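You operate a simulated robot arm through the tools that you are given. There is no shell and no other tool. Be economical: measure what you need, move in short steps, check, and stop when the job is done.

The job below is to be done with a simulated two-armed robot. You get a single attempt, and the scene is never put back.

JOB
Pick up the clear bottle that says "RIG" from the top of the stock counter with one hand, pass it to the other hand and put it on the low shelf of the pump bay. Set down upright: clear bottle.

The check looks at the end state, three seconds after you hand in, the way a careful person would. Anything else that was tipped, shoved, dropped, spilled or broken makes it a failure.

ROBOT AND FRAMES
Two 7-joint arms with two-finger parallel grippers on one trunk, on a base that drives. Base frame: it is fixed to the floor where the robot stands at the start and does not move with it; the origin is under the middle of the robot, x ahead of it, y to its left, z up. Readings come in m, degrees, newtons and seconds.
The left shoulder is at the start at [-0.036, 0.194, 1.2], the right one opposite. With the tool pointing down near the work surface each hand reaches from about 0.1 to 0.86 m from the robot's upright axis, wherever it stands, measured 20 degrees to its own side. Places, roughly: low shelf of the pump bay [1, -5, 0.2]. Payload 4.4 kg a hand.
The tool frame of a hand sits at the grasp point between the pads (the TCP): z along the fingers, y along the line on which they close. The tips reach 0.023 m beyond it. The gripper opens to 0.094 m. The fingers are 0.038 m wide and 0.01 m thick; the gripper's body (0.054 by 0.096 m) begins 0.039 m behind the TCP.
Orientation is that of the tool frame in the base frame, as a unit quaternion [w, x, y, z]. With the fingers straight down and closing along the base's y, the tool's x points along the base's -x, its y along +y and its z along -z.

CONTROLS
- The arms move only by the tool nudge_tool. It takes "left_motion", "right_motion" or both (then of equal length, played together; a hand with none holds still); each is one flat list of numbers, 7 for each row, row after row: the shift along the tool's x, y, z in m, then the turn, a rotation vector about the tool's x, y, z in degrees, then the finger opening in m, from 0 to 0.094. In form: [tx, ty, tz, ax, ay, az, hand, tx, ty, tz, ax, ay, az, hand, ...]. A call has 1 to 10 rows; each row is the pose to reach, as a shift and turn from the pose commanded when the call began, along the tool's axes at that moment. A row lasts 0.2 s, in which the tool goes at most 0.05 m and 8.6 degrees; a call with a longer step from one row to the next is refused whole, and so is a gripper value outside its range. Where a pose cannot be reached the arm comes as near as it can. A force on the tool above 40 N (or 10 N above the force at the start of the call, whichever is more), or a blocked arm, ends the call early, and 0.2 s more pass. The fingers move at their own pace (about 0.108 m/s each) and stop on an object; they squeeze with about 22 N. The grip force told is the motor's: it shows also when the fingers shut on nothing. Time passes only in rows, and 0.2 s behind the last, so rows that repeat a pose let the fingers close. The reply holds the time, the measured pose of the TCP, the force on the tool along the base axes, the opening and the grip force, in the units named above and with some noise, with the torque about the TCP (base axes, N m) and any sound that the robot's microphone picked up.
- Cameras (640 x 400 px; columns grow to the right, rows downward): "scene" is now at [0.0516, -0.0639, 1.3766]; the picture's right is [-0.51, -0.86, -0.03], its down [-0.42, 0.28, -0.86] and it looks along [0.75, -0.43, -0.50] (base axes); focal length 278 px, centre (320, 200). "left" rides on the left gripper at [0.087, -0.016, -0.075] in its tool frame; the picture's right is [0.18, 0.98, 0.00], its down [-0.58, 0.11, -0.81] and it looks along [-0.79, 0.15, 0.59] (tool axes); focal length 243 px, centre (320, 200). "right" rides on the right gripper at [0.087, 0.016, -0.075] in its tool frame; the picture's right is [-0.18, 0.98, 0.00], its down [-0.58, -0.11, -0.81] and it looks along [-0.79, -0.15, 0.59] (tool axes); focal length 243 px, centre (320, 200). There is no depth. A picture from a camera that has moved, and an enlarged one, comes with that camera's place and axes in the base frame and with its lens.
- get_image(camera): a new picture of that camera. The clock stands still meanwhile.
- move_column(by): slides the trunk up (or, below 0, down) by that many m; the arms and the scene camera ride with it, the base frame stays. It gives what a move gives, with no picture.
- roll_base(legs): drives the robot by 1 to 6 legs, each [ahead, left, turn to the left] in m, m and degrees, along the robot's own axes; the way and the turn of a leg run together, so that a leg with both is an arc; at most 1.5 m and 180 degrees a leg. The arms and the cameras ride along, it lands a little off, and it stops where it bumps. It gives what a move gives.
- pan_tilt(pan, tilt): turns the head with the scene camera to pan (to the left, within 80 degrees either way) and tilt (down, from -29 to 69), counted from straight ahead of the robot. It gives what a move gives.
- close_up(camera, box): a new picture of the part [left, top, right, bottom] of that camera's present view, enlarged. The clock stands still meanwhile.
- close_job(): hands the job in; it is judged then, once.

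Work in short steps. Places have to be worked out from the pictures, the camera data and where the tool is seen: move nearer, look again, correct. Check each grasp and each placing, and mend what went wrong. You have 120 turns and 108 pictures in all, those below and enlarged ones among them. Open the grippers and draw the arms clear of the work before you hand the job in, unless the task says otherwise; then end with one line.

The tools are called after "Call:" as name(argument=value, ...) on one line, values as JSON. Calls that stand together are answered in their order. nudge_tool: Moves the arms, as the interface text tells. Its arguments: {"type":"object","properties":{"left_motion":{"type":"array","items":{"type":"number"}},"right_motion":{"type":"array","items":{"type":"number"}}},"required":[]} The other tools are called the same way: move_column (by) slides the trunk up or down; roll_base (legs) drives the base; pan_tilt (pan, tilt) turns the head that bears the scene camera; get_image (camera) takes a picture; close_up (camera, box) takes an enlarged picture of a part of a camera's view; close_job () hands the job in.

At the start:

```text
clock: 0.0
left_tcp_pos: [0.4974, -0.0888, 1.0768]
left_tcp_rot: [0.017, 0.004, 1.0, 0.005]
left_ft_force: [-0.1, -0.3, 0.0]
left_torque: [-0.01, 0.0, -0.03]
left_width: 0.0941
left_grip_force: 0.1
right_tcp_pos: [0.3235, -0.4998, 1.1895]
right_tcp_rot: [0.019, 0.0, 1.0, 0.007]
right_ft_force: [-0.5, -1.0, -0.2]
right_torque: [-0.03, 0.0, -0.02]
right_width: 0.094
right_grip_force: 0.3
trunk travel left (down, up): [-0.275, 0.288]
robot x, y, heading: [-0.0505, -0.0051, 0.0]
head pan, tilt: [-31.0, 31.6]
```

scene: 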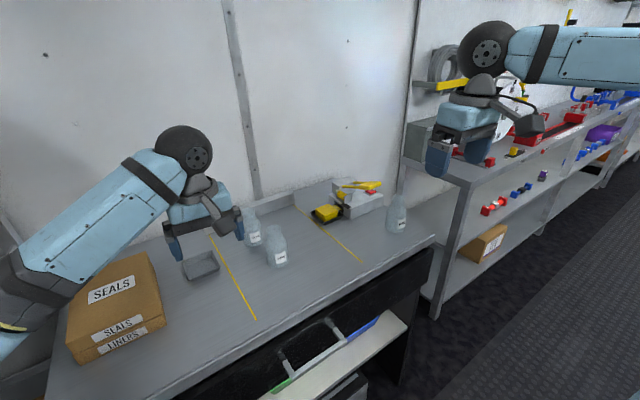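
right: 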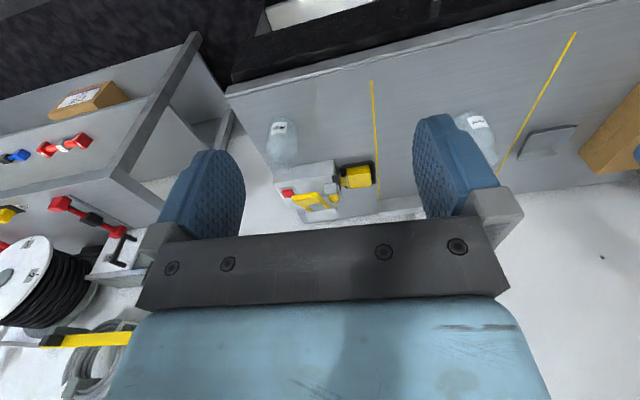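
left: 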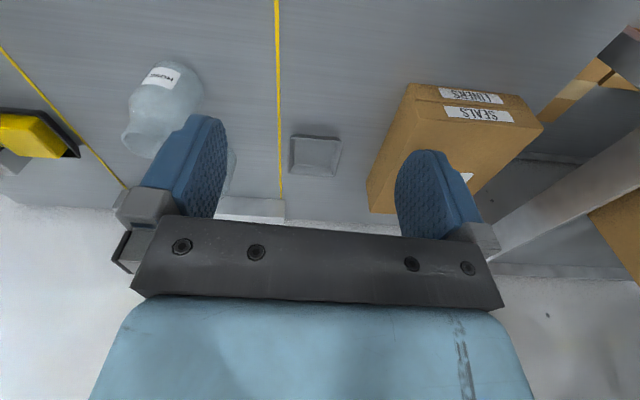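

I see three clear bottles with labels on the counter; I enlarge them to read the labels.

Call:
close_up(camera="scene", box=[220, 170, 320, 290])

Call:
close_up(camera="scene", box=[340, 160, 440, 250])

```text
3.33 times, centred on (270, 230) of scene
camera zoom: at [0.0516, -0.0639, 1.3766], right [-0.51, -0.86, -0.03], down [-0.42, 0.28, -0.86], along [0.75, -0.43, -0.5], focal length 928 px, centre (487, 100)
```

zoom: 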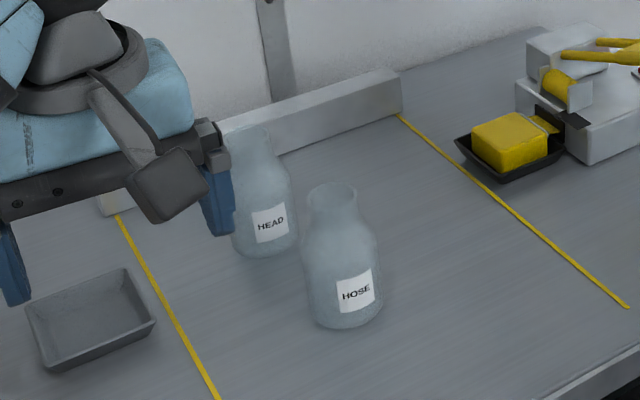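

```text
4.44 times, centred on (390, 205) of scene
camera zoom: at [0.0516, -0.0639, 1.3766], right [-0.51, -0.86, -0.03], down [-0.42, 0.28, -0.86], along [0.75, -0.43, -0.5], focal length 1238 px, centre (9, 178)
```

zoom: 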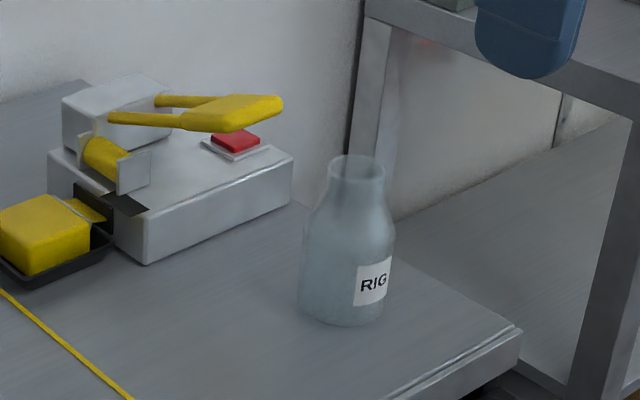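

The RIG bottle is the right one, at about (0.52, -0.59), with the counter at about z 0.885. Before choosing grasps I look toward the pump bay.

Call:
pan_tilt(pan=-75, tilt=12)

Call:
get_image(camera="scene")

```text
clock: 1.1
left_tcp_pos: [0.496, -0.0891, 1.0783]
left_tcp_rot: [0.018, 0.006, 1.0, 0.004]
left_ft_force: [-0.7, -0.2, 0.1]
left_torque: [-0.02, -0.02, 0.01]
left_width: 0.0941
left_grip_force: 0.1
right_tcp_pos: [0.3237, -0.4969, 1.1905]
right_tcp_rot: [0.019, 0.0, 1.0, 0.005]
right_ft_force: [0.7, 0.2, 0.6]
right_torque: [-0.02, -0.01, -0.01]
right_width: 0.0939
right_grip_force: 0.1
trunk travel left (down, up): [-0.275, 0.288]
robot x, y, heading: [-0.0511, 0.0013, 0.4]
head pan, tilt: [-75.0, 12.0]
```

```text
102 pictures are left
camera scene: at [-0.002, -0.1056, 1.4058], right [-0.96, -0.26, -0.04], down [-0.02, 0.21, -0.98], along [0.26, -0.94, -0.21], focal length 278 px, centre (320, 200)
```

scene: 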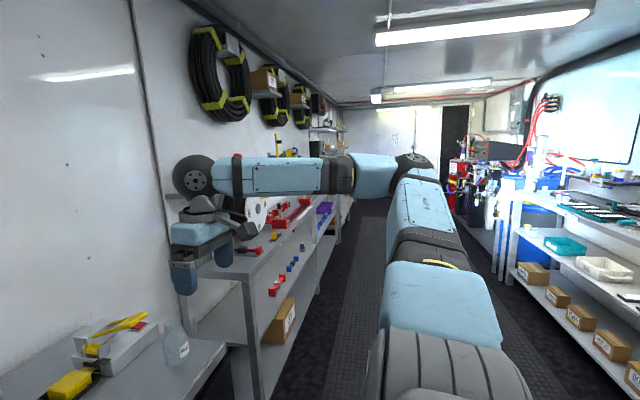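

The corridor runs toward −y; the pump bay is out of view for now. I move the right hand, at its safe height, to nearly above the RIG bottle for a better look.

Call:
nudge_tool(right_motion=[-0.04, -0.02, 0, 0, 0, 0, 0.094, -0.08, -0.04, 0, 0, 0, 0, 0.094, -0.12, -0.065, 0, 0, 0, 0, 0.094, -0.15, -0.09, 0, 0, 0, 0, 0.094, -0.15, -0.09, 0, 0, 0, 0, 0.094])

Call:
get_image(camera="right")

Call:
pan_tilt(pan=-45, tilt=32)

Call:
get_image(camera="scene")

```text
clock: 2.5
left_tcp_pos: [0.4965, -0.0877, 1.0782]
left_tcp_rot: [0.017, 0.006, 1.0, 0.002]
left_ft_force: [-0.5, 0.8, -0.4]
left_torque: [0.01, 0.0, -0.01]
left_width: 0.0937
left_grip_force: 0.1
right_tcp_pos: [0.4782, -0.5851, 1.1937]
right_tcp_rot: [0.018, -0.004, 1.0, 0.005]
right_ft_force: [0.4, -0.4, -0.4]
right_torque: [0.0, -0.01, -0.01]
right_width: 0.0939
right_grip_force: 0.1
trunk travel left (down, up): [-0.275, 0.288]
robot x, y, heading: [-0.0592, -0.0057, 0.7]
head pan, tilt: [-75.0, 12.0]
stopped in row 5 (right hand): the arm was blocked; the commanded pose is now the measured one
```

```text
101 pictures are left
camera right: at [0.3906, -0.5692, 1.265], right [0.18, 0.98, 0.02], down [0.55, -0.11, 0.82], along [0.81, -0.14, -0.57], focal length 243 px, centre (320, 200)
```

right: 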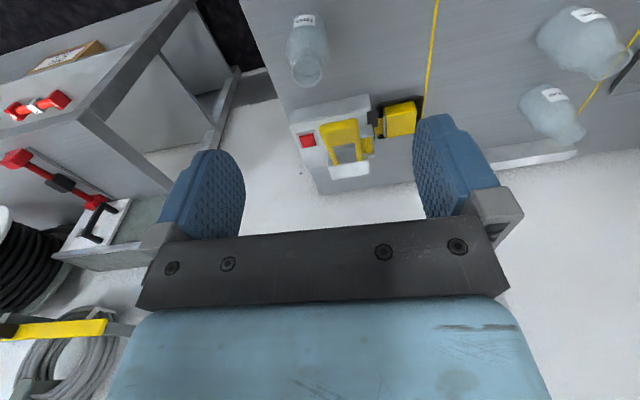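

```text
clock: 3.5
left_tcp_pos: [0.4956, -0.0858, 1.0764]
left_tcp_rot: [0.018, 0.006, 1.0, 0.003]
left_ft_force: [0.3, 0.1, 0.7]
left_torque: [0.02, 0.02, 0.03]
left_width: 0.0941
left_grip_force: 0.1
right_tcp_pos: [0.476, -0.5864, 1.1952]
right_tcp_rot: [0.018, -0.001, 1.0, 0.004]
right_ft_force: [0.2, 0.7, 0.3]
right_torque: [0.0, -0.03, 0.0]
right_width: 0.0938
right_grip_force: 0.0
trunk travel left (down, up): [-0.275, 0.288]
robot x, y, heading: [-0.0507, -0.0024, 0.2]
head pan, tilt: [-45.0, 32.0]
```

```text
100 pictures are left
camera scene: at [0.0382, -0.0769, 1.3754], right [-0.71, -0.71, -0.03], down [-0.34, 0.38, -0.86], along [0.62, -0.59, -0.51], focal length 278 px, centre (320, 200)
```

scene: 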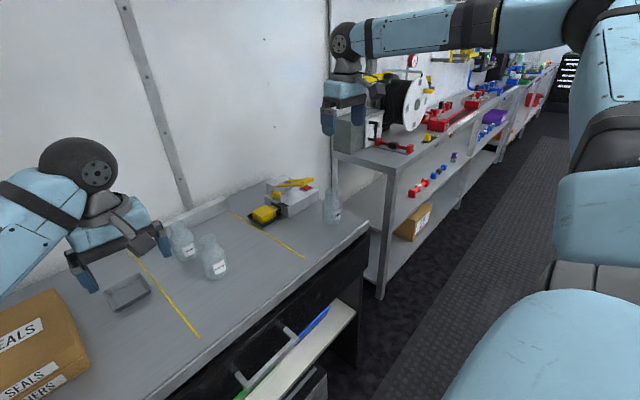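

The hand is nearly there; I take enlarged views for precise triangulation of the bottle's mouth and base.

Call:
close_up(camera="scene", box=[290, 160, 370, 240])

Call:
close_up(camera="right", box=[250, 0, 360, 110])

Call:
get_image(camera="left")

```text
5.00 times, centred on (330, 200) of scene
camera zoom: at [0.0382, -0.0769, 1.3754], right [-0.71, -0.71, -0.03], down [-0.34, 0.38, -0.86], along [0.62, -0.59, -0.51], focal length 1392 px, centre (270, 200)
```

zoom: 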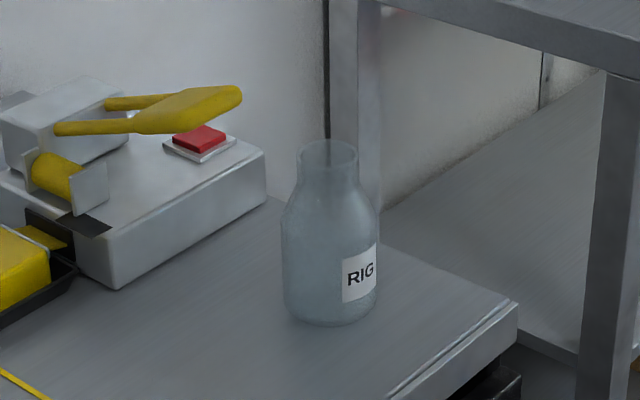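

```text
3.64 times, centred on (305, 55) of right
camera zoom: at [0.3873, -0.5705, 1.2666], right [0.18, 0.98, 0.02], down [0.55, -0.12, 0.83], along [0.82, -0.14, -0.56], focal length 882 px, centre (374, 727)
```

zoom: 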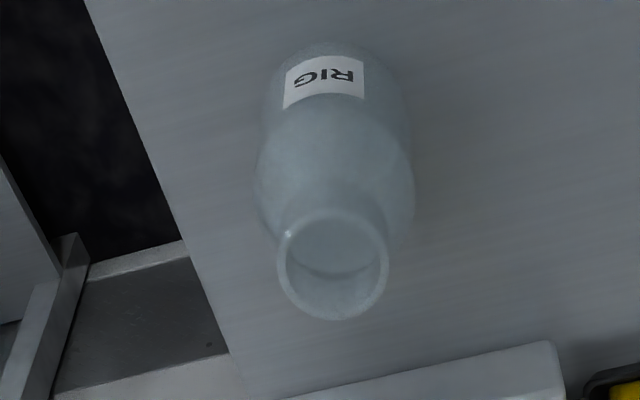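

```text
97 pictures are left
camera left: at [0.4071, -0.1037, 1.1473], right [-0.17, 0.98, 0.0], down [0.55, 0.1, 0.83], along [0.81, 0.14, -0.56], focal length 243 px, centre (320, 200)
```

left: 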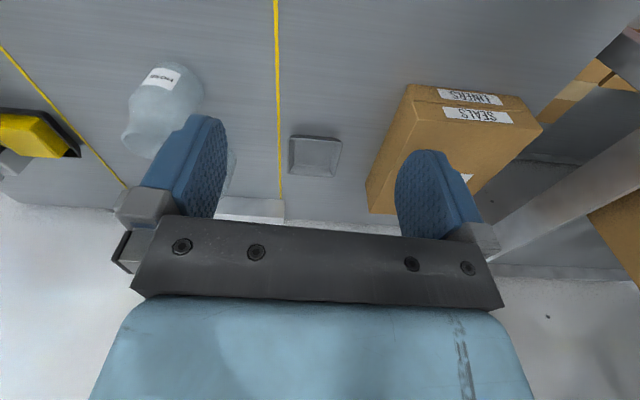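

The mouth triangulates to (0.542, -0.607, 0.972), with the base at about z 0.857. That is near the reach limit, so I pull the hand back left and roll the base right 0.15 m.

Call:
nudge_tool(right_motion=[0, 0.04, 0, 0, 0, 0, 0.094, 0, 0.08, 0, 0, 0, 0, 0.094, 0, 0.12, 0, 0, 0, 0, 0.094, 0, 0.15, 0, 0, 0, 0, 0.094])

Call:
roll_base(legs=[[0, -0.15, 0]])

Call:
get_image(camera="right")

```text
clock: 4.7
left_tcp_pos: [0.4954, -0.0853, 1.0774]
left_tcp_rot: [0.018, 0.005, 1.0, 0.002]
left_ft_force: [-0.5, -0.8, -0.4]
left_torque: [-0.04, -0.01, 0.03]
left_width: 0.0942
left_grip_force: 0.0
right_tcp_pos: [0.4787, -0.4321, 1.1948]
right_tcp_rot: [0.016, -0.004, 1.0, 0.005]
right_ft_force: [0.6, 0.2, -0.9]
right_torque: [-0.01, -0.01, -0.01]
right_width: 0.0941
right_grip_force: 0.0
trunk travel left (down, up): [-0.275, 0.288]
robot x, y, heading: [-0.054, -0.0038, 0.5]
head pan, tilt: [-45.0, 32.0]
stopped in row 4 (right hand): the arm was blocked; the commanded pose is now the measured one
```

```text
clock: 6.7
left_tcp_pos: [0.5254, -0.2317, 1.0559]
left_tcp_rot: [-0.003, 0.005, 1.0, -0.003]
left_ft_force: [-0.4, -0.3, -0.2]
left_torque: [0.0, 0.02, 0.0]
left_width: 0.0938
left_grip_force: 0.0
right_tcp_pos: [0.5096, -0.5789, 1.1812]
right_tcp_rot: [0.0, -0.001, 1.0, 0.0]
right_ft_force: [-0.6, 0.3, -0.8]
right_torque: [-0.02, -0.02, -0.03]
right_width: 0.0939
right_grip_force: 0.0
trunk travel left (down, up): [-0.275, 0.288]
robot x, y, heading: [-0.0512, -0.1544, 0.2]
head pan, tilt: [-45.0, 32.0]
```

```text
96 pictures are left
camera right: at [0.4227, -0.5625, 1.2561], right [0.18, 0.98, 0.0], down [0.58, -0.11, 0.81], along [0.79, -0.15, -0.59], focal length 243 px, centre (320, 200)
```

right: 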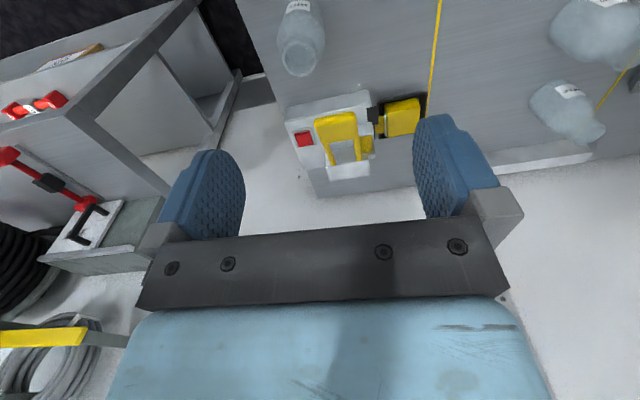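

The robot now reads level and the predicted mouth pixel matches. I centre the right hand over the bottle and come down part way.

Call:
nudge_tool(right_motion=[-0.032, -0.028, 0, 0, 0, 0, 0.094, -0.032, -0.028, 0.04, 0, 0, 0, 0.094, -0.032, -0.028, 0.08, 0, 0, 0, 0.094, -0.032, -0.028, 0.12, 0, 0, 0, 0.094, -0.032, -0.028, 0.145, 0, 0, 0, 0.094])

Call:
get_image(camera="right")

Call:
get_image(camera="scene")

```text
clock: 7.9
left_tcp_pos: [0.5257, -0.2327, 1.056]
left_tcp_rot: [-0.002, 0.004, 1.0, -0.002]
left_ft_force: [-0.1, -0.7, 0.0]
left_torque: [0.01, 0.0, -0.01]
left_width: 0.094
left_grip_force: 0.1
right_tcp_pos: [0.5401, -0.6069, 1.0318]
right_tcp_rot: [0.001, -0.002, 1.0, 0.001]
right_ft_force: [-0.7, 0.2, 0.1]
right_torque: [0.0, 0.0, 0.01]
right_width: 0.094
right_grip_force: 0.1
trunk travel left (down, up): [-0.275, 0.288]
robot x, y, heading: [-0.0496, -0.1564, 0.3]
head pan, tilt: [-45.0, 32.0]
```

```text
95 pictures are left
camera right: at [0.4551, -0.5906, 1.1073], right [0.18, 0.98, 0.0], down [0.58, -0.11, 0.81], along [0.79, -0.14, -0.59], focal length 243 px, centre (320, 200)
```

right: 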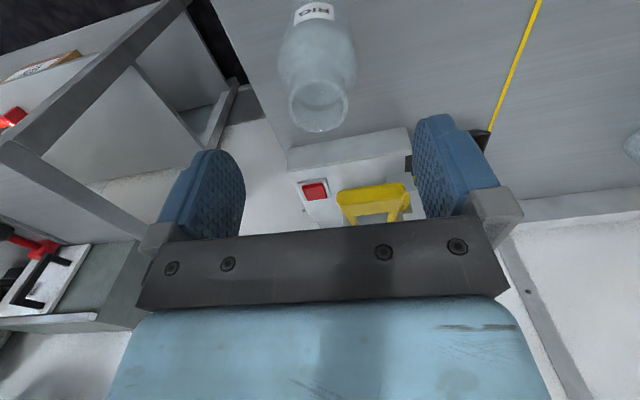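

```text
94 pictures are left
camera scene: at [0.0803, -0.2196, 1.3717], right [-0.7, -0.71, 0.0], down [-0.38, 0.37, -0.85], along [0.6, -0.6, -0.53], focal length 278 px, centre (320, 200)
```

scene: 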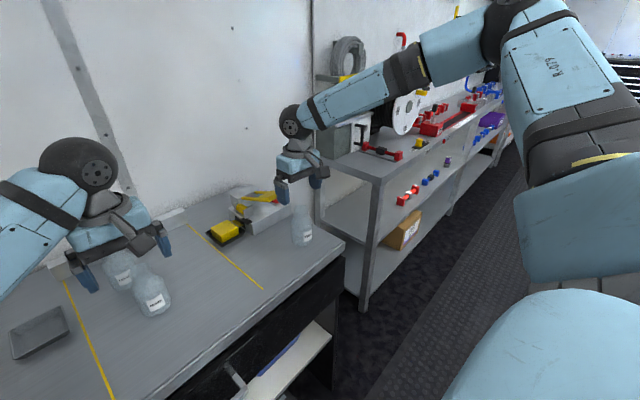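

Alignment is good, and the machine block lies behind at x > 0.65, clear of the fingers. I descend to the neck.

Call:
nudge_tool(right_motion=[0, 0, 0.035, 0, 0, 0, 0.094, 0, 0, 0.067, 0, 0, 0, 0.094])

Call:
get_image(camera="right")

Call:
close_up(camera="scene", box=[250, 130, 370, 270])

```text
clock: 8.5
left_tcp_pos: [0.5263, -0.2327, 1.0554]
left_tcp_rot: [-0.002, 0.004, 1.0, -0.003]
left_ft_force: [1.1, -0.2, 0.6]
left_torque: [-0.02, 0.0, 0.01]
left_width: 0.0938
left_grip_force: 0.1
right_tcp_pos: [0.5387, -0.6071, 0.9683]
right_tcp_rot: [0.0, -0.001, 1.0, -0.001]
right_ft_force: [0.3, 1.0, -0.5]
right_torque: [0.01, 0.0, -0.02]
right_width: 0.0942
right_grip_force: 0.0
trunk travel left (down, up): [-0.275, 0.288]
robot x, y, heading: [-0.0545, -0.1594, 0.3]
head pan, tilt: [-45.0, 32.0]
```

```text
93 pictures are left
camera right: at [0.4536, -0.5901, 1.0426], right [0.18, 0.98, 0.0], down [0.58, -0.11, 0.81], along [0.79, -0.15, -0.59], focal length 243 px, centre (320, 200)
```

right: 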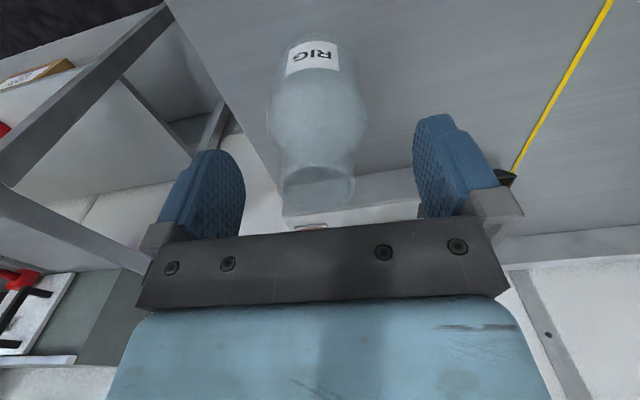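

```text
2.86 times, centred on (310, 200) of scene
camera zoom: at [0.0802, -0.2198, 1.3717], right [-0.7, -0.71, 0.0], down [-0.38, 0.37, -0.85], along [0.6, -0.6, -0.53], focal length 796 px, centre (349, 200)
```

zoom: 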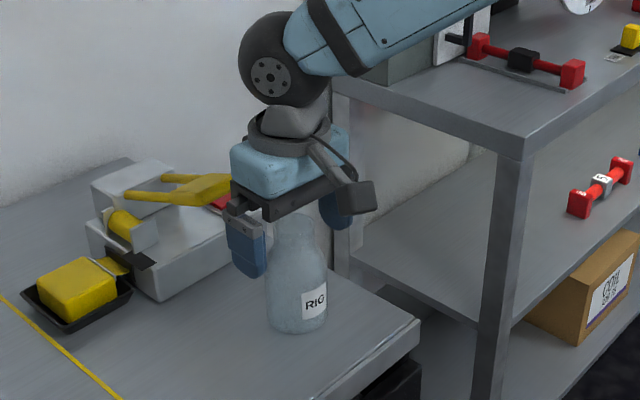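

The neck is centred between the pads. I lower 6 mm and close.

Call:
nudge_tool(right_motion=[0, 0, 0.006, 0, 0, 0, 0.07, 0, 0, 0.006, 0, 0, 0, 0.04, 0, 0, 0.006, 0, 0, 0, 0.02, 0, 0, 0.006, 0, 0, 0, 0.02, 0, 0, 0.006, 0, 0, 0, 0.02])

Call:
get_image(camera="right")

```text
clock: 9.7
left_tcp_pos: [0.5258, -0.2324, 1.0549]
left_tcp_rot: [-0.002, 0.004, 1.0, -0.002]
left_ft_force: [0.0, 0.8, -0.7]
left_torque: [0.0, -0.03, 0.0]
left_width: 0.0942
left_grip_force: 0.0
right_tcp_pos: [0.5393, -0.6062, 0.9622]
right_tcp_rot: [0.0, -0.002, 1.0, 0.0]
right_ft_force: [0.4, -0.3, -0.7]
right_torque: [0.01, 0.0, 0.0]
right_width: 0.0369
right_grip_force: 22.3
trunk travel left (down, up): [-0.275, 0.288]
robot x, y, heading: [-0.0528, -0.1572, 0.0]
head pan, tilt: [-45.0, 32.0]
```

```text
91 pictures are left
camera right: at [0.4542, -0.59, 1.0371], right [0.18, 0.98, 0.0], down [0.58, -0.11, 0.81], along [0.79, -0.15, -0.59], focal length 243 px, centre (320, 200)
```

right: 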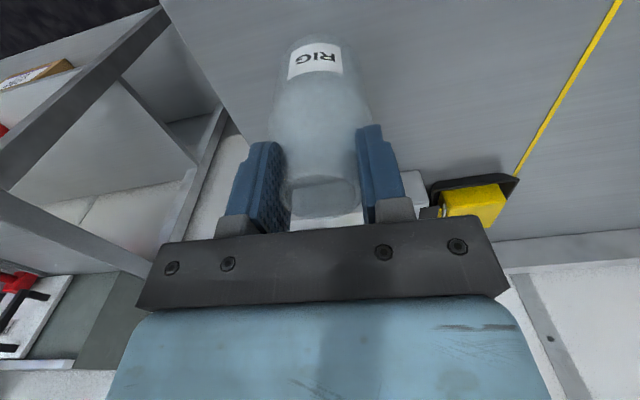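

The grip holds at 37 mm, 22 N. I lift straight up and at the same time raise and withdraw the left hand to its side.

Call:
nudge_tool(right_motion=[0, 0, -0.02, 0, 0, 0, 0.02, 0, 0, -0.05, 0, 0, 0, 0.02, 0, 0, -0.09, 0, 0, 0, 0.02, 0, 0, -0.13, 0, 0, 0, 0.02, 0, 0, -0.17, 0, 0, 0, 0.02, 0, 0, -0.21, 0, 0, 0, 0.02, 0, 0, -0.24, 0, 0, 0, 0.02, 0, 0, -0.26, 0, 0, 0, 0.02], left_motion=[0, 0, -0.03, 0, 0, 0, 0.094, 0, 0, -0.07, 0, 0, 0, 0.094, 0, 0.03, -0.09, 0, 0, 0, 0.094, 0, 0.07, -0.11, 0, 0, 0, 0.094, 0, 0.11, -0.13, 0, 0, 0, 0.094, 0, 0.15, -0.15, 0, 0, 0, 0.094, 0, 0.19, -0.15, 0, 0, 0, 0.094, 0, 0.23, -0.15, 0, 0, 0, 0.094])

Call:
get_image(camera="scene")

```text
clock: 11.5
left_tcp_pos: [0.5266, 0.0039, 1.2088]
left_tcp_rot: [-0.002, 0.004, 1.0, -0.004]
left_ft_force: [0.0, -0.8, 0.0]
left_torque: [-0.02, 0.01, 0.0]
left_width: 0.0938
left_grip_force: 0.2
right_tcp_pos: [0.5422, -0.6062, 1.2237]
right_tcp_rot: [0.001, -0.003, 1.0, -0.001]
right_ft_force: [-0.6, 1.2, -0.5]
right_torque: [-0.02, -0.01, 0.0]
right_width: 0.037
right_grip_force: 22.2
trunk travel left (down, up): [-0.275, 0.288]
robot x, y, heading: [-0.0495, -0.1576, -0.1]
head pan, tilt: [-45.0, 32.0]
```

```text
90 pictures are left
camera scene: at [0.079, -0.2173, 1.3719], right [-0.7, -0.71, 0.0], down [-0.38, 0.37, -0.85], along [0.6, -0.6, -0.53], focal length 278 px, centre (320, 200)
```

scene: 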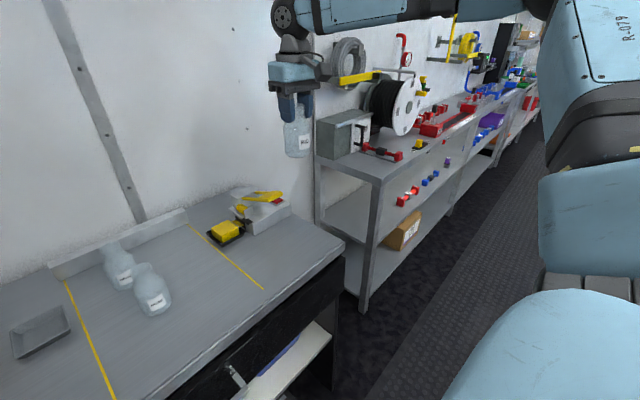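

The bottle is lifted clear. I bring the right hand to the middle in front of the robot while the left moves aside and begins yawing by about 85° for a horizontal grasp across.

Call:
nudge_tool(right_motion=[0.015, 0.035, 0, 0, 0, 0, 0.02, 0.03, 0.07, 0, 0, 0, 0, 0.02, 0.045, 0.105, 0, 0, 0, 0, 0.02, 0.06, 0.14, 0, 0, 0, 0, 0.02, 0.075, 0.175, 0, 0, 0, 0, 0.02, 0.09, 0.21, 0, 0, 0, 0, 0.02, 0.105, 0.245, 0, 0, 0, 0, 0.02, 0.12, 0.28, 0, 0, 0, 0, 0.02, 0.135, 0.315, 0, 0, 0, 0, 0.02, 0.14, 0.34, 0, 0, 0, 0, 0.02], left_motion=[0.01, 0.02, 0, 0, 0, -8.5, 0.094, 0.02, 0.04, 0, 0, 0, -17, 0.094, 0.03, 0.06, 0, 0, 0, -25.5, 0.094, 0.04, 0.08, 0, 0, 0, -34, 0.094, 0.05, 0.1, 0, 0, 0, -42.5, 0.094, 0.06, 0.12, 0, 0, 0, -51, 0.094, 0.07, 0.14, 0, 0, 0, -59.5, 0.094, 0.08, 0.16, 0, 0, 0, -68, 0.094, 0.09, 0.18, 0, 0, 0, -76.5, 0.094, 0.1, 0.2, 0, 0, 0, -85, 0.094])

Call:
pan_tilt(pan=0, tilt=25)

Call:
get_image(camera="scene")

```text
clock: 13.7
left_tcp_pos: [0.4315, 0.1998, 1.2023]
left_tcp_rot: [-0.003, -0.673, 0.74, 0.001]
left_ft_force: [1.0, 0.4, -0.7]
left_torque: [-0.02, 0.0, 0.01]
left_width: 0.094
left_grip_force: 0.2
right_tcp_pos: [0.4006, -0.2688, 1.2205]
right_tcp_rot: [-0.001, -0.002, 1.0, 0.0]
right_ft_force: [0.9, 0.9, -0.5]
right_torque: [-0.06, 0.03, 0.0]
right_width: 0.037
right_grip_force: 22.6
trunk travel left (down, up): [-0.275, 0.288]
robot x, y, heading: [-0.0494, -0.157, 0.4]
head pan, tilt: [-45.0, 32.0]
```

```text
clock: 14.8
left_tcp_pos: [0.4311, 0.1995, 1.2032]
left_tcp_rot: [-0.003, -0.672, 0.741, 0.0]
left_ft_force: [0.2, 0.6, 0.7]
left_torque: [0.0, -0.01, 0.02]
left_width: 0.0941
left_grip_force: 0.1
right_tcp_pos: [0.3978, -0.2666, 1.2209]
right_tcp_rot: [0.0, -0.002, 1.0, 0.0]
right_ft_force: [0.4, -0.7, -0.6]
right_torque: [-0.02, 0.01, 0.01]
right_width: 0.0372
right_grip_force: 21.8
trunk travel left (down, up): [-0.275, 0.288]
robot x, y, heading: [-0.0485, -0.1585, 0.0]
head pan, tilt: [0.0, 25.0]
```

```text
89 pictures are left
camera scene: at [0.1084, -0.1562, 1.3828], right [0.0, -1.0, 0.0], down [-0.42, 0.0, -0.91], along [0.91, 0.0, -0.42], focal length 278 px, centre (320, 200)
```

scene: 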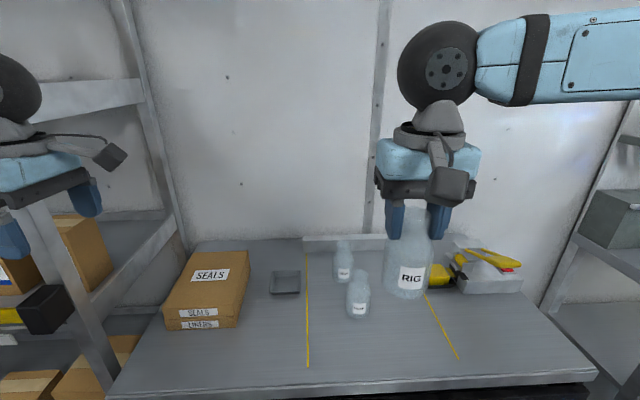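

The left yaw went well (camera on its right side). Now I tilt the left hand so its fingers point right (−y), camera up, moving it slightly inward.

Call:
nudge_tool(left_motion=[0.01, 0, 0, 0, 8.5, 0, 0.094, 0.02, 0, 0, 0, 17, 0, 0.094, 0.03, 0, 0, 0, 25.5, 0, 0.094, 0.04, 0, 0, 0, 34, 0, 0.094, 0.05, 0, 0, 0, 42.5, 0, 0.094, 0.06, 0, 0, 0, 51, 0, 0.094, 0.07, 0, 0, 0, 59.5, 0, 0.094, 0.08, 0, 0, 0, 68, 0, 0.094, 0.09, 0, 0, 0, 76.5, 0, 0.094, 0.1, 0, 0, 0, 85, 0, 0.094])

Call:
get_image(camera="scene")

```text
clock: 17.0
left_tcp_pos: [0.4158, 0.0981, 1.2087]
left_tcp_rot: [-0.501, -0.494, 0.545, -0.456]
left_ft_force: [0.0, 0.4, -0.2]
left_torque: [-0.01, 0.0, -0.04]
left_width: 0.094
left_grip_force: 0.0
right_tcp_pos: [0.392, -0.2675, 1.2243]
right_tcp_rot: [0.004, -0.002, 1.0, 0.002]
right_ft_force: [-0.4, 0.1, -1.1]
right_torque: [0.02, 0.04, 0.0]
right_width: 0.0369
right_grip_force: 22.5
trunk travel left (down, up): [-0.275, 0.288]
robot x, y, heading: [-0.05, -0.1606, 0.1]
head pan, tilt: [0.0, 25.0]
```

```text
88 pictures are left
camera scene: at [0.1014, -0.157, 1.3838], right [0.0, -1.0, 0.0], down [-0.42, 0.0, -0.91], along [0.91, 0.0, -0.42], focal length 278 px, centre (320, 200)
```

scene: 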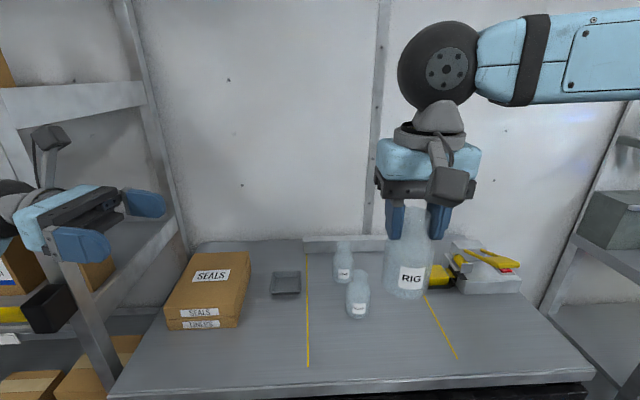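

The left hand points right with its camera on top. To keep its camera clear of the right gripper's wide side, I yaw the right hand about −85° so its camera goes away to −y.

Call:
nudge_tool(right_motion=[0, 0, 0, 0, 0, -8.5, 0.02, 0, 0, 0, 0, 0, -17, 0.02, 0, 0, 0, 0, 0, -25.5, 0.02, 0, 0, 0, 0, 0, -34, 0.02, 0, 0, 0, 0, 0, -42.5, 0.02, 0, 0, 0, 0, 0, -51, 0.02, 0, 0, 0, 0, 0, -59.5, 0.02, 0, 0, 0, 0, 0, -68, 0.02, 0, 0, 0, 0, 0, -76.5, 0.02, 0, 0, 0, 0, 0, -85, 0.02])

Call:
get_image(camera="scene")

Call:
get_image(camera="left")

```text
clock: 19.2
left_tcp_pos: [0.4145, 0.0987, 1.208]
left_tcp_rot: [-0.501, -0.494, 0.546, -0.455]
left_ft_force: [0.3, -0.7, -0.2]
left_torque: [0.0, 0.01, -0.03]
left_width: 0.094
left_grip_force: 0.2
right_tcp_pos: [0.3925, -0.2678, 1.2252]
right_tcp_rot: [0.003, -0.678, 0.735, -0.003]
right_ft_force: [-0.7, 0.2, -0.7]
right_torque: [0.01, -0.02, 0.01]
right_width: 0.037
right_grip_force: 22.3
trunk travel left (down, up): [-0.275, 0.288]
robot x, y, heading: [-0.0509, -0.1563, 0.1]
head pan, tilt: [0.0, 25.0]
```

```text
87 pictures are left
camera scene: at [0.1015, -0.1567, 1.3837], right [0.0, -1.0, 0.0], down [-0.42, 0.0, -0.91], along [0.91, 0.0, -0.42], focal length 278 px, centre (320, 200)
```

scene: 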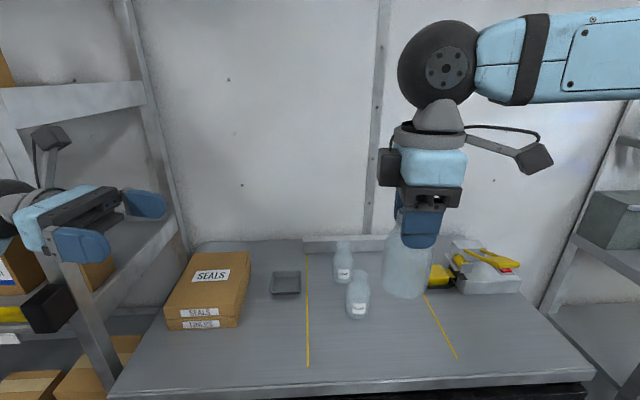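

```text
86 pictures are left
camera left: at [0.4375, 0.1629, 1.2992], right [-0.98, 0.08, 0.18], down [-0.02, 0.86, -0.51], along [-0.2, -0.51, -0.84], focal length 243 px, centre (320, 200)
```

left: 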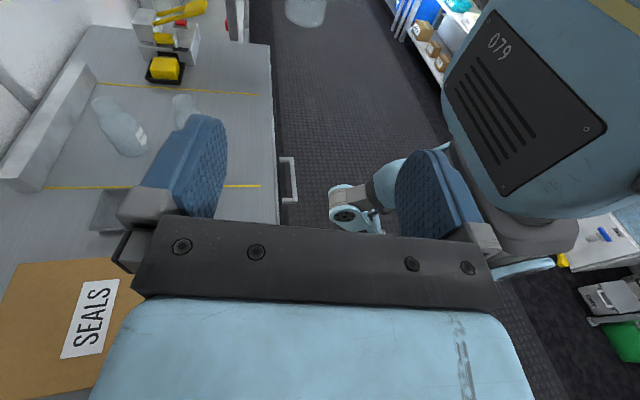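

Right hand is turned. I move the left hand to a pre-grasp about 0.14 m beside the bottle's body at z≈1.155.

Call:
nudge_tool(left_motion=[-0.034, 0, 0.03, 0, 0, 0, 0.094, -0.034, 0, 0.07, 0, 0, 0, 0.094, -0.034, 0, 0.11, 0, 0, 0, 0.094, -0.034, 0, 0.15, 0, 0, 0, 0.094, -0.034, 0, 0.19, 0, 0, 0, 0.094, -0.034, 0, 0.2335, 0, 0, 0, 0.094])

Call:
get_image(camera="scene")

Call:
get_image(camera="left")

```text
clock: 20.6
left_tcp_pos: [0.3987, -0.1315, 1.1536]
left_tcp_rot: [-0.501, -0.497, 0.544, -0.455]
left_ft_force: [0.2, -0.6, -0.8]
left_torque: [0.01, -0.01, -0.02]
left_width: 0.0939
left_grip_force: 0.0
right_tcp_pos: [0.3997, -0.2683, 1.222]
right_tcp_rot: [0.0, -0.677, 0.736, 0.0]
right_ft_force: [-0.7, 0.4, -0.2]
right_torque: [0.03, 0.0, 0.01]
right_width: 0.037
right_grip_force: 21.8
trunk travel left (down, up): [-0.275, 0.288]
robot x, y, heading: [-0.0543, -0.1614, 0.4]
head pan, tilt: [0.0, 25.0]
```

```text
85 pictures are left
camera scene: at [0.1088, -0.1573, 1.3828], right [0.0, -1.0, 0.0], down [-0.42, 0.0, -0.91], along [0.91, 0.0, -0.42], focal length 278 px, centre (320, 200)
```

scene: 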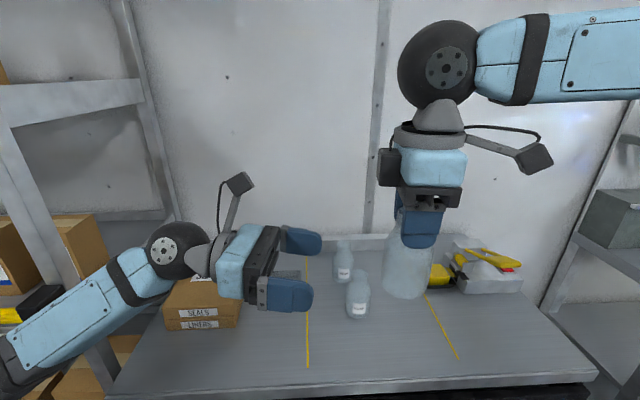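

```text
84 pictures are left
camera left: at [0.4221, -0.0671, 1.2454], right [-0.98, 0.08, 0.19], down [-0.03, 0.86, -0.51], along [-0.2, -0.51, -0.84], focal length 243 px, centre (320, 200)
```

left: 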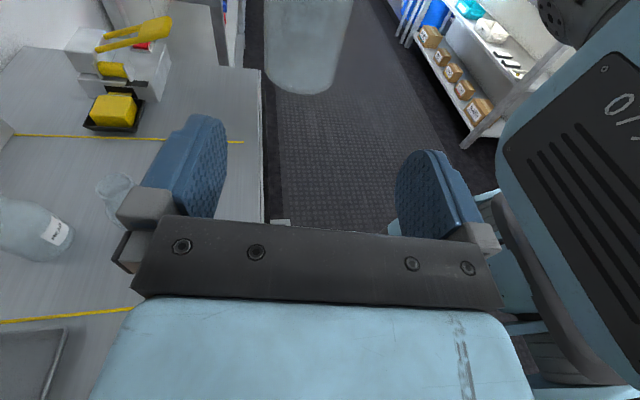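

The geometry matches. I approach with the left hand, pitching the fingers up about 12° to keep its camera away from the right gripper, stopping around the bottle's body.

Call:
nudge_tool(left_motion=[0.003, -0.004, 0.03, 0, 6, 0, 0.094, 0.006, -0.008, 0.065, 0, 12, 0, 0.094, 0.009, -0.012, 0.1, 0, 12, 0, 0.094, 0.011, -0.014, 0.12, 0, 12, 0, 0.094, 0.011, -0.014, 0.134, 0, 12, 0, 0.094])

Call:
get_image(camera="scene")

Call:
get_image(camera="left")

```text
clock: 21.8
left_tcp_pos: [0.3985, -0.2655, 1.1516]
left_tcp_rot: [0.556, 0.446, -0.488, 0.504]
left_ft_force: [-0.1, 0.5, -0.1]
left_torque: [-0.01, 0.0, -0.01]
left_width: 0.094
left_grip_force: 0.0
right_tcp_pos: [0.3998, -0.2699, 1.2218]
right_tcp_rot: [0.0, -0.676, 0.737, 0.0]
right_ft_force: [0.1, 0.4, -1.2]
right_torque: [0.01, -0.03, 0.01]
right_width: 0.037
right_grip_force: 21.5
trunk travel left (down, up): [-0.275, 0.288]
robot x, y, heading: [-0.0515, -0.1562, 0.2]
head pan, tilt: [0.0, 25.0]
```

```text
83 pictures are left
camera scene: at [0.1086, -0.1564, 1.3828], right [0.0, -1.0, 0.0], down [-0.42, 0.0, -0.91], along [0.91, 0.0, -0.42], focal length 278 px, centre (320, 200)
```

scene: 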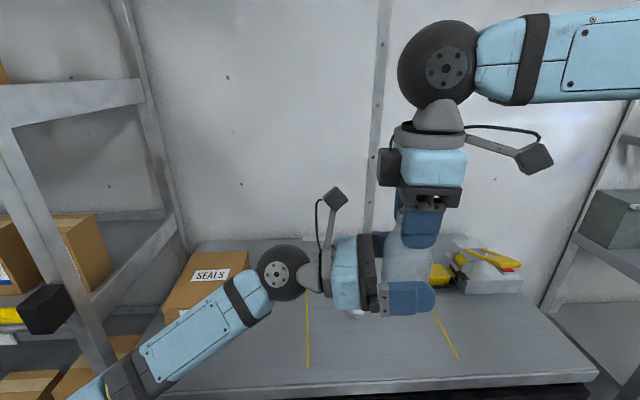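

```text
82 pictures are left
camera left: at [0.4246, -0.1845, 1.2263], right [-0.98, 0.12, 0.19], down [-0.04, 0.73, -0.68], along [-0.22, -0.67, -0.71], focal length 243 px, centre (320, 200)
```

left: 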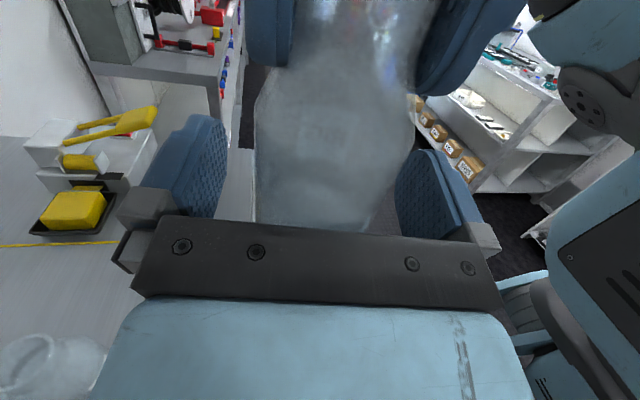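

The bottle's body is between the left pads. I close the left gripper.

Call:
nudge_tool(left_motion=[0, 0, 0, 0, 0, 0, 0.08, 0, 0, 0, 0, 0, 0, 0.066, 0, 0, 0, 0, 0, 0, 0.05, 0, 0, 0, 0, 0, 0, 0.04, 0, 0, 0, 0, 0, 0, 0.04, 0, 0, 0, 0, 0, 0, 0.04])

Call:
get_image(camera="left")

```text
clock: 23.2
left_tcp_pos: [0.3999, -0.2655, 1.1516]
left_tcp_rot: [0.557, 0.445, -0.488, 0.504]
left_ft_force: [0.1, -0.8, -0.2]
left_torque: [0.02, -0.46, -0.05]
left_width: 0.0585
left_grip_force: 22.6
right_tcp_pos: [0.4003, -0.2679, 1.2217]
right_tcp_rot: [0.0, -0.677, 0.736, -0.001]
right_ft_force: [0.6, 2.1, -0.6]
right_torque: [0.16, 0.46, 0.05]
right_width: 0.0368
right_grip_force: 21.6
trunk travel left (down, up): [-0.275, 0.288]
robot x, y, heading: [-0.0498, -0.1555, 0.2]
head pan, tilt: [0.0, 25.0]
```

```text
81 pictures are left
camera left: at [0.4244, -0.184, 1.2264], right [-0.98, 0.12, 0.19], down [-0.04, 0.73, -0.68], along [-0.22, -0.67, -0.71], focal length 243 px, centre (320, 200)
```

left: 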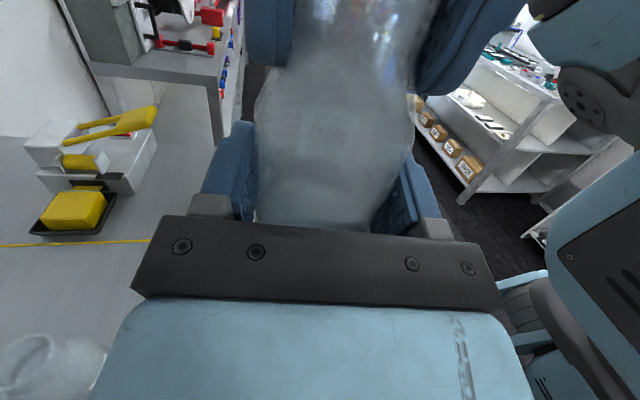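

Both hands hold the bottle (58.5 mm / 37 mm). I open the right and raise it straight away.

Call:
nudge_tool(right_motion=[0, 0, 0, 0, 0, 0, 0.05, 0, 0, 0, 0, 0, 0, 0.07, 0, 0, 0, 0, 0, 0, 0.07, 0, 0, -0.03, 0, 0, 0, 0.07, 0, 0, -0.07, 0, 0, 0, 0.07, 0, 0, -0.11, 0, 0, 0, 0.07])

Call:
get_image(camera="scene")

Call:
get_image(camera="right")

```text
clock: 24.6
left_tcp_pos: [0.399, -0.2658, 1.1515]
left_tcp_rot: [0.557, 0.445, -0.488, 0.504]
left_ft_force: [0.8, 0.8, -0.3]
left_torque: [-0.03, 0.03, 0.02]
left_width: 0.0584
left_grip_force: 22.1
right_tcp_pos: [0.3993, -0.2775, 1.3247]
right_tcp_rot: [-0.001, -0.677, 0.736, 0.0]
right_ft_force: [0.3, 0.1, 0.7]
right_torque: [0.02, 0.01, 0.0]
right_width: 0.0699
right_grip_force: 0.1
right hand out of reach, approached as far as the arm can: row 6
trunk travel left (down, up): [-0.275, 0.288]
robot x, y, heading: [-0.0507, -0.1585, 0.4]
head pan, tilt: [0.0, 25.0]
```

```text
80 pictures are left
camera scene: at [0.108, -0.1562, 1.3828], right [0.0, -1.0, 0.0], down [-0.42, 0.0, -0.91], along [0.91, 0.0, -0.42], focal length 278 px, centre (320, 200)
```

scene: 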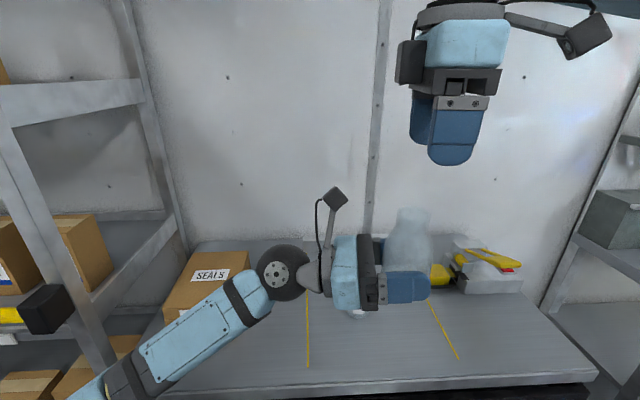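

```text
79 pictures are left
camera right: at [0.3772, -0.3621, 1.4003], right [-0.96, 0.27, 0.0], down [0.16, 0.57, 0.81], along [0.21, 0.78, -0.59], focal length 243 px, centre (320, 200)
```

right: 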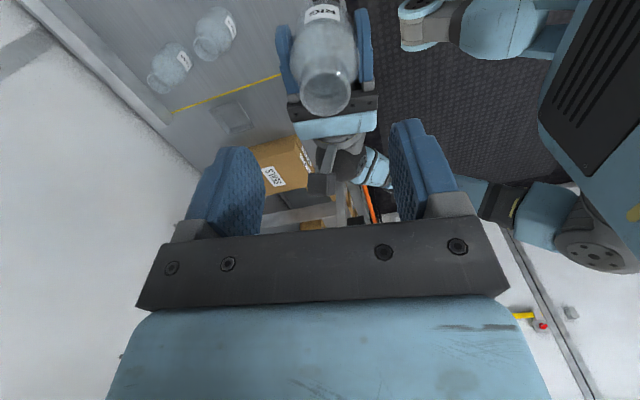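

The left hand alone holds the bottle, upright. I move the right hand away to its side, then roll back from the counter before travelling sideways along the aisle.

Call:
nudge_tool(right_motion=[0.035, 0, 0, 0, 0, 0, 0.07, 0.07, 0.01, 0, 0, 0, 0, 0.07, 0.1, 0.03, 0.02, 0, 0, 0, 0.07, 0.13, 0.05, 0.04, 0, 0, 0, 0.07, 0.16, 0.075, 0.06, 0, 0, 0, 0.07, 0.19, 0.1, 0.08, 0, 0, 0, 0.07])

Call:
roll_base(legs=[[-0.25, 0, 0]])

Call:
pan_tilt(pan=-70, tilt=20)

Call:
get_image(camera="scene")

```text
clock: 26.0
left_tcp_pos: [0.3984, -0.2673, 1.1511]
left_tcp_rot: [0.556, 0.445, -0.489, 0.504]
left_ft_force: [0.5, -0.4, -0.8]
left_torque: [0.0, -0.02, 0.01]
left_width: 0.0584
left_grip_force: 22.0
right_tcp_pos: [0.2836, -0.4552, 1.2425]
right_tcp_rot: [0.001, -0.677, 0.736, 0.0]
right_ft_force: [0.3, -0.2, -0.4]
right_torque: [0.02, 0.01, -0.06]
right_width: 0.0699
right_grip_force: 0.1
trunk travel left (down, up): [-0.275, 0.288]
robot x, y, heading: [-0.0463, -0.1586, 0.0]
head pan, tilt: [0.0, 25.0]
```

```text
clock: 27.8
left_tcp_pos: [0.1476, -0.2659, 1.1517]
left_tcp_rot: [0.556, 0.445, -0.487, 0.505]
left_ft_force: [-0.1, 0.5, -0.2]
left_torque: [0.0, 0.01, 0.02]
left_width: 0.0581
left_grip_force: 22.3
right_tcp_pos: [0.0338, -0.454, 1.2431]
right_tcp_rot: [0.001, -0.677, 0.736, 0.0]
right_ft_force: [-0.5, -0.2, 1.1]
right_torque: [0.0, -0.01, -0.02]
right_width: 0.07
right_grip_force: 0.0
trunk travel left (down, up): [-0.275, 0.288]
robot x, y, heading: [-0.3033, -0.1601, 0.5]
head pan, tilt: [0.0, 25.0]
```

```text
clock: 29.2
left_tcp_pos: [0.1486, -0.2661, 1.1511]
left_tcp_rot: [0.556, 0.446, -0.488, 0.504]
left_ft_force: [0.8, -0.1, 0.2]
left_torque: [0.0, 0.0, -0.02]
left_width: 0.0582
left_grip_force: 22.0
right_tcp_pos: [0.0354, -0.4536, 1.2427]
right_tcp_rot: [0.0, -0.677, 0.736, 0.001]
right_ft_force: [0.1, 0.9, 0.4]
right_torque: [-0.01, 0.02, -0.03]
right_width: 0.07
right_grip_force: 0.0
trunk travel left (down, up): [-0.275, 0.288]
robot x, y, heading: [-0.3013, -0.1555, 0.2]
head pan, tilt: [-70.0, 20.0]
```

```text
78 pictures are left
camera scene: at [-0.2026, -0.2446, 1.3909], right [-0.94, -0.35, 0.0], down [-0.12, 0.32, -0.94], along [0.33, -0.88, -0.34], focal length 278 px, centre (320, 200)
```

scene: 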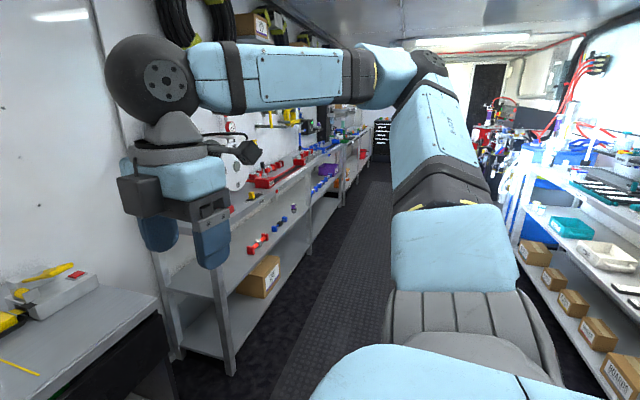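

The aisle looks clear with shelves in front at x>0.4. I strafe right 2.4 m and look again.

Call:
roll_base(legs=[[0, -1.2, 0], [0, -1.2, 0]])

Call:
get_image(camera="scene")

```text
clock: 50.4
left_tcp_pos: [0.1962, -2.6633, 1.152]
left_tcp_rot: [0.552, 0.45, -0.484, 0.509]
left_ft_force: [0.4, -0.2, 0.1]
left_torque: [0.03, -0.02, -0.03]
left_width: 0.0583
left_grip_force: 22.0
right_tcp_pos: [0.0871, -2.8533, 1.2423]
right_tcp_rot: [0.0, -0.684, 0.729, 0.0]
right_ft_force: [0.4, -0.1, 0.5]
right_torque: [-0.01, 0.0, 0.0]
right_width: 0.0699
right_grip_force: 0.0
trunk travel left (down, up): [-0.275, 0.288]
robot x, y, heading: [-0.2559, -2.5616, 1.1]
head pan, tilt: [-70.0, 20.0]
```

```text
77 pictures are left
camera scene: at [-0.1542, -2.6478, 1.3909], right [-0.93, -0.36, 0.0], down [-0.12, 0.32, -0.94], along [0.34, -0.88, -0.34], focal length 278 px, centre (320, 200)
```

scene: 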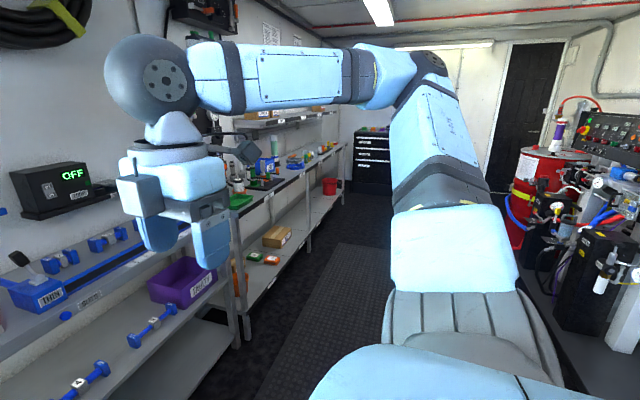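

Still clear. I strafe another 1.6 m, correcting the small drift, then face the shelves.

Call:
roll_base(legs=[[-0.05, -0.8, -1.1], [0, -0.8, 0]])

Call:
pan_tilt(pan=-40, tilt=30)

Call:
get_image(camera="scene")

```text
clock: 65.0
left_tcp_pos: [0.1947, -4.2692, 1.1516]
left_tcp_rot: [0.547, 0.455, -0.479, 0.514]
left_ft_force: [-0.9, -0.2, -0.8]
left_torque: [-0.03, 0.01, 0.0]
left_width: 0.0585
left_grip_force: 22.0
right_tcp_pos: [0.0882, -4.4608, 1.2424]
right_tcp_rot: [0.001, -0.691, 0.723, 0.0]
right_ft_force: [0.2, -0.9, 0.0]
right_torque: [0.02, 0.04, -0.01]
right_width: 0.0699
right_grip_force: 0.1
trunk travel left (down, up): [-0.275, 0.288]
robot x, y, heading: [-0.2603, -4.1772, 2.4]
head pan, tilt: [-70.0, 20.0]
```

```text
clock: 65.9
left_tcp_pos: [0.1939, -4.2699, 1.1513]
left_tcp_rot: [0.547, 0.454, -0.48, 0.514]
left_ft_force: [0.8, 0.7, -0.2]
left_torque: [-0.01, 0.01, 0.01]
left_width: 0.0582
left_grip_force: 21.9
right_tcp_pos: [0.0884, -4.461, 1.2434]
right_tcp_rot: [0.0, -0.691, 0.723, 0.001]
right_ft_force: [-0.6, 0.3, -0.1]
right_torque: [0.0, 0.03, 0.01]
right_width: 0.07
right_grip_force: 0.1
trunk travel left (down, up): [-0.275, 0.288]
robot x, y, heading: [-0.2592, -4.1818, 2.5]
head pan, tilt: [-40.0, 30.0]
```

```text
76 pictures are left
camera scene: at [-0.1205, -4.2299, 1.3749], right [-0.61, -0.79, 0.0], down [-0.4, 0.31, -0.87], along [0.69, -0.53, -0.5], focal length 278 px, centre (320, 200)
```

scene: 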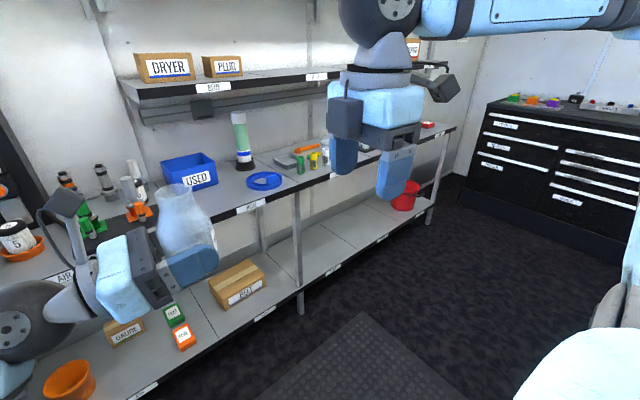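

Here are the low shelves; I enlarge the shelf-edge labels to identify the pump bay.

Call:
close_up(camera="scene", box=[220, 160, 460, 310])

Call:
close_up(camera="scene", box=[40, 240, 280, 390])

```text
2.67 times, centred on (340, 235) of scene
camera zoom: at [-0.1205, -4.2299, 1.3749], right [-0.61, -0.79, 0.0], down [-0.4, 0.31, -0.87], along [0.69, -0.53, -0.5], focal length 743 px, centre (267, 107)
```

zoom: 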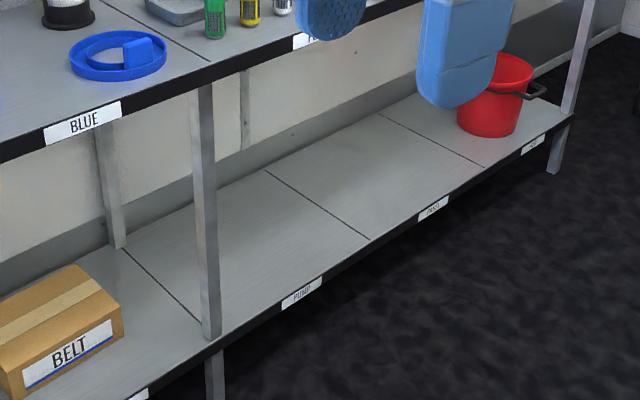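

```text
2.67 times, centred on (160, 315) of scene
camera zoom: at [-0.1205, -4.2299, 1.3749], right [-0.61, -0.79, 0.0], down [-0.4, 0.31, -0.87], along [0.69, -0.53, -0.5], focal length 743 px, centre (747, -107)
```

zoom: 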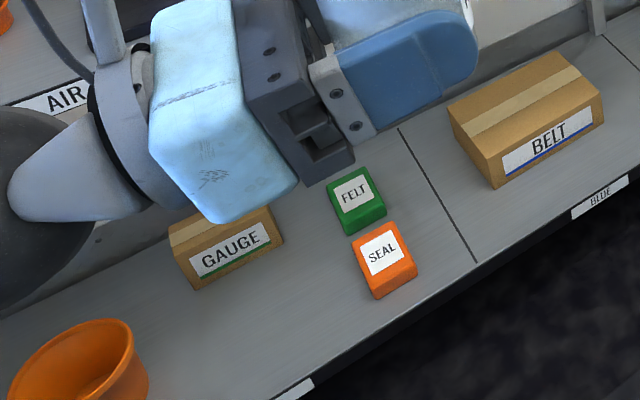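

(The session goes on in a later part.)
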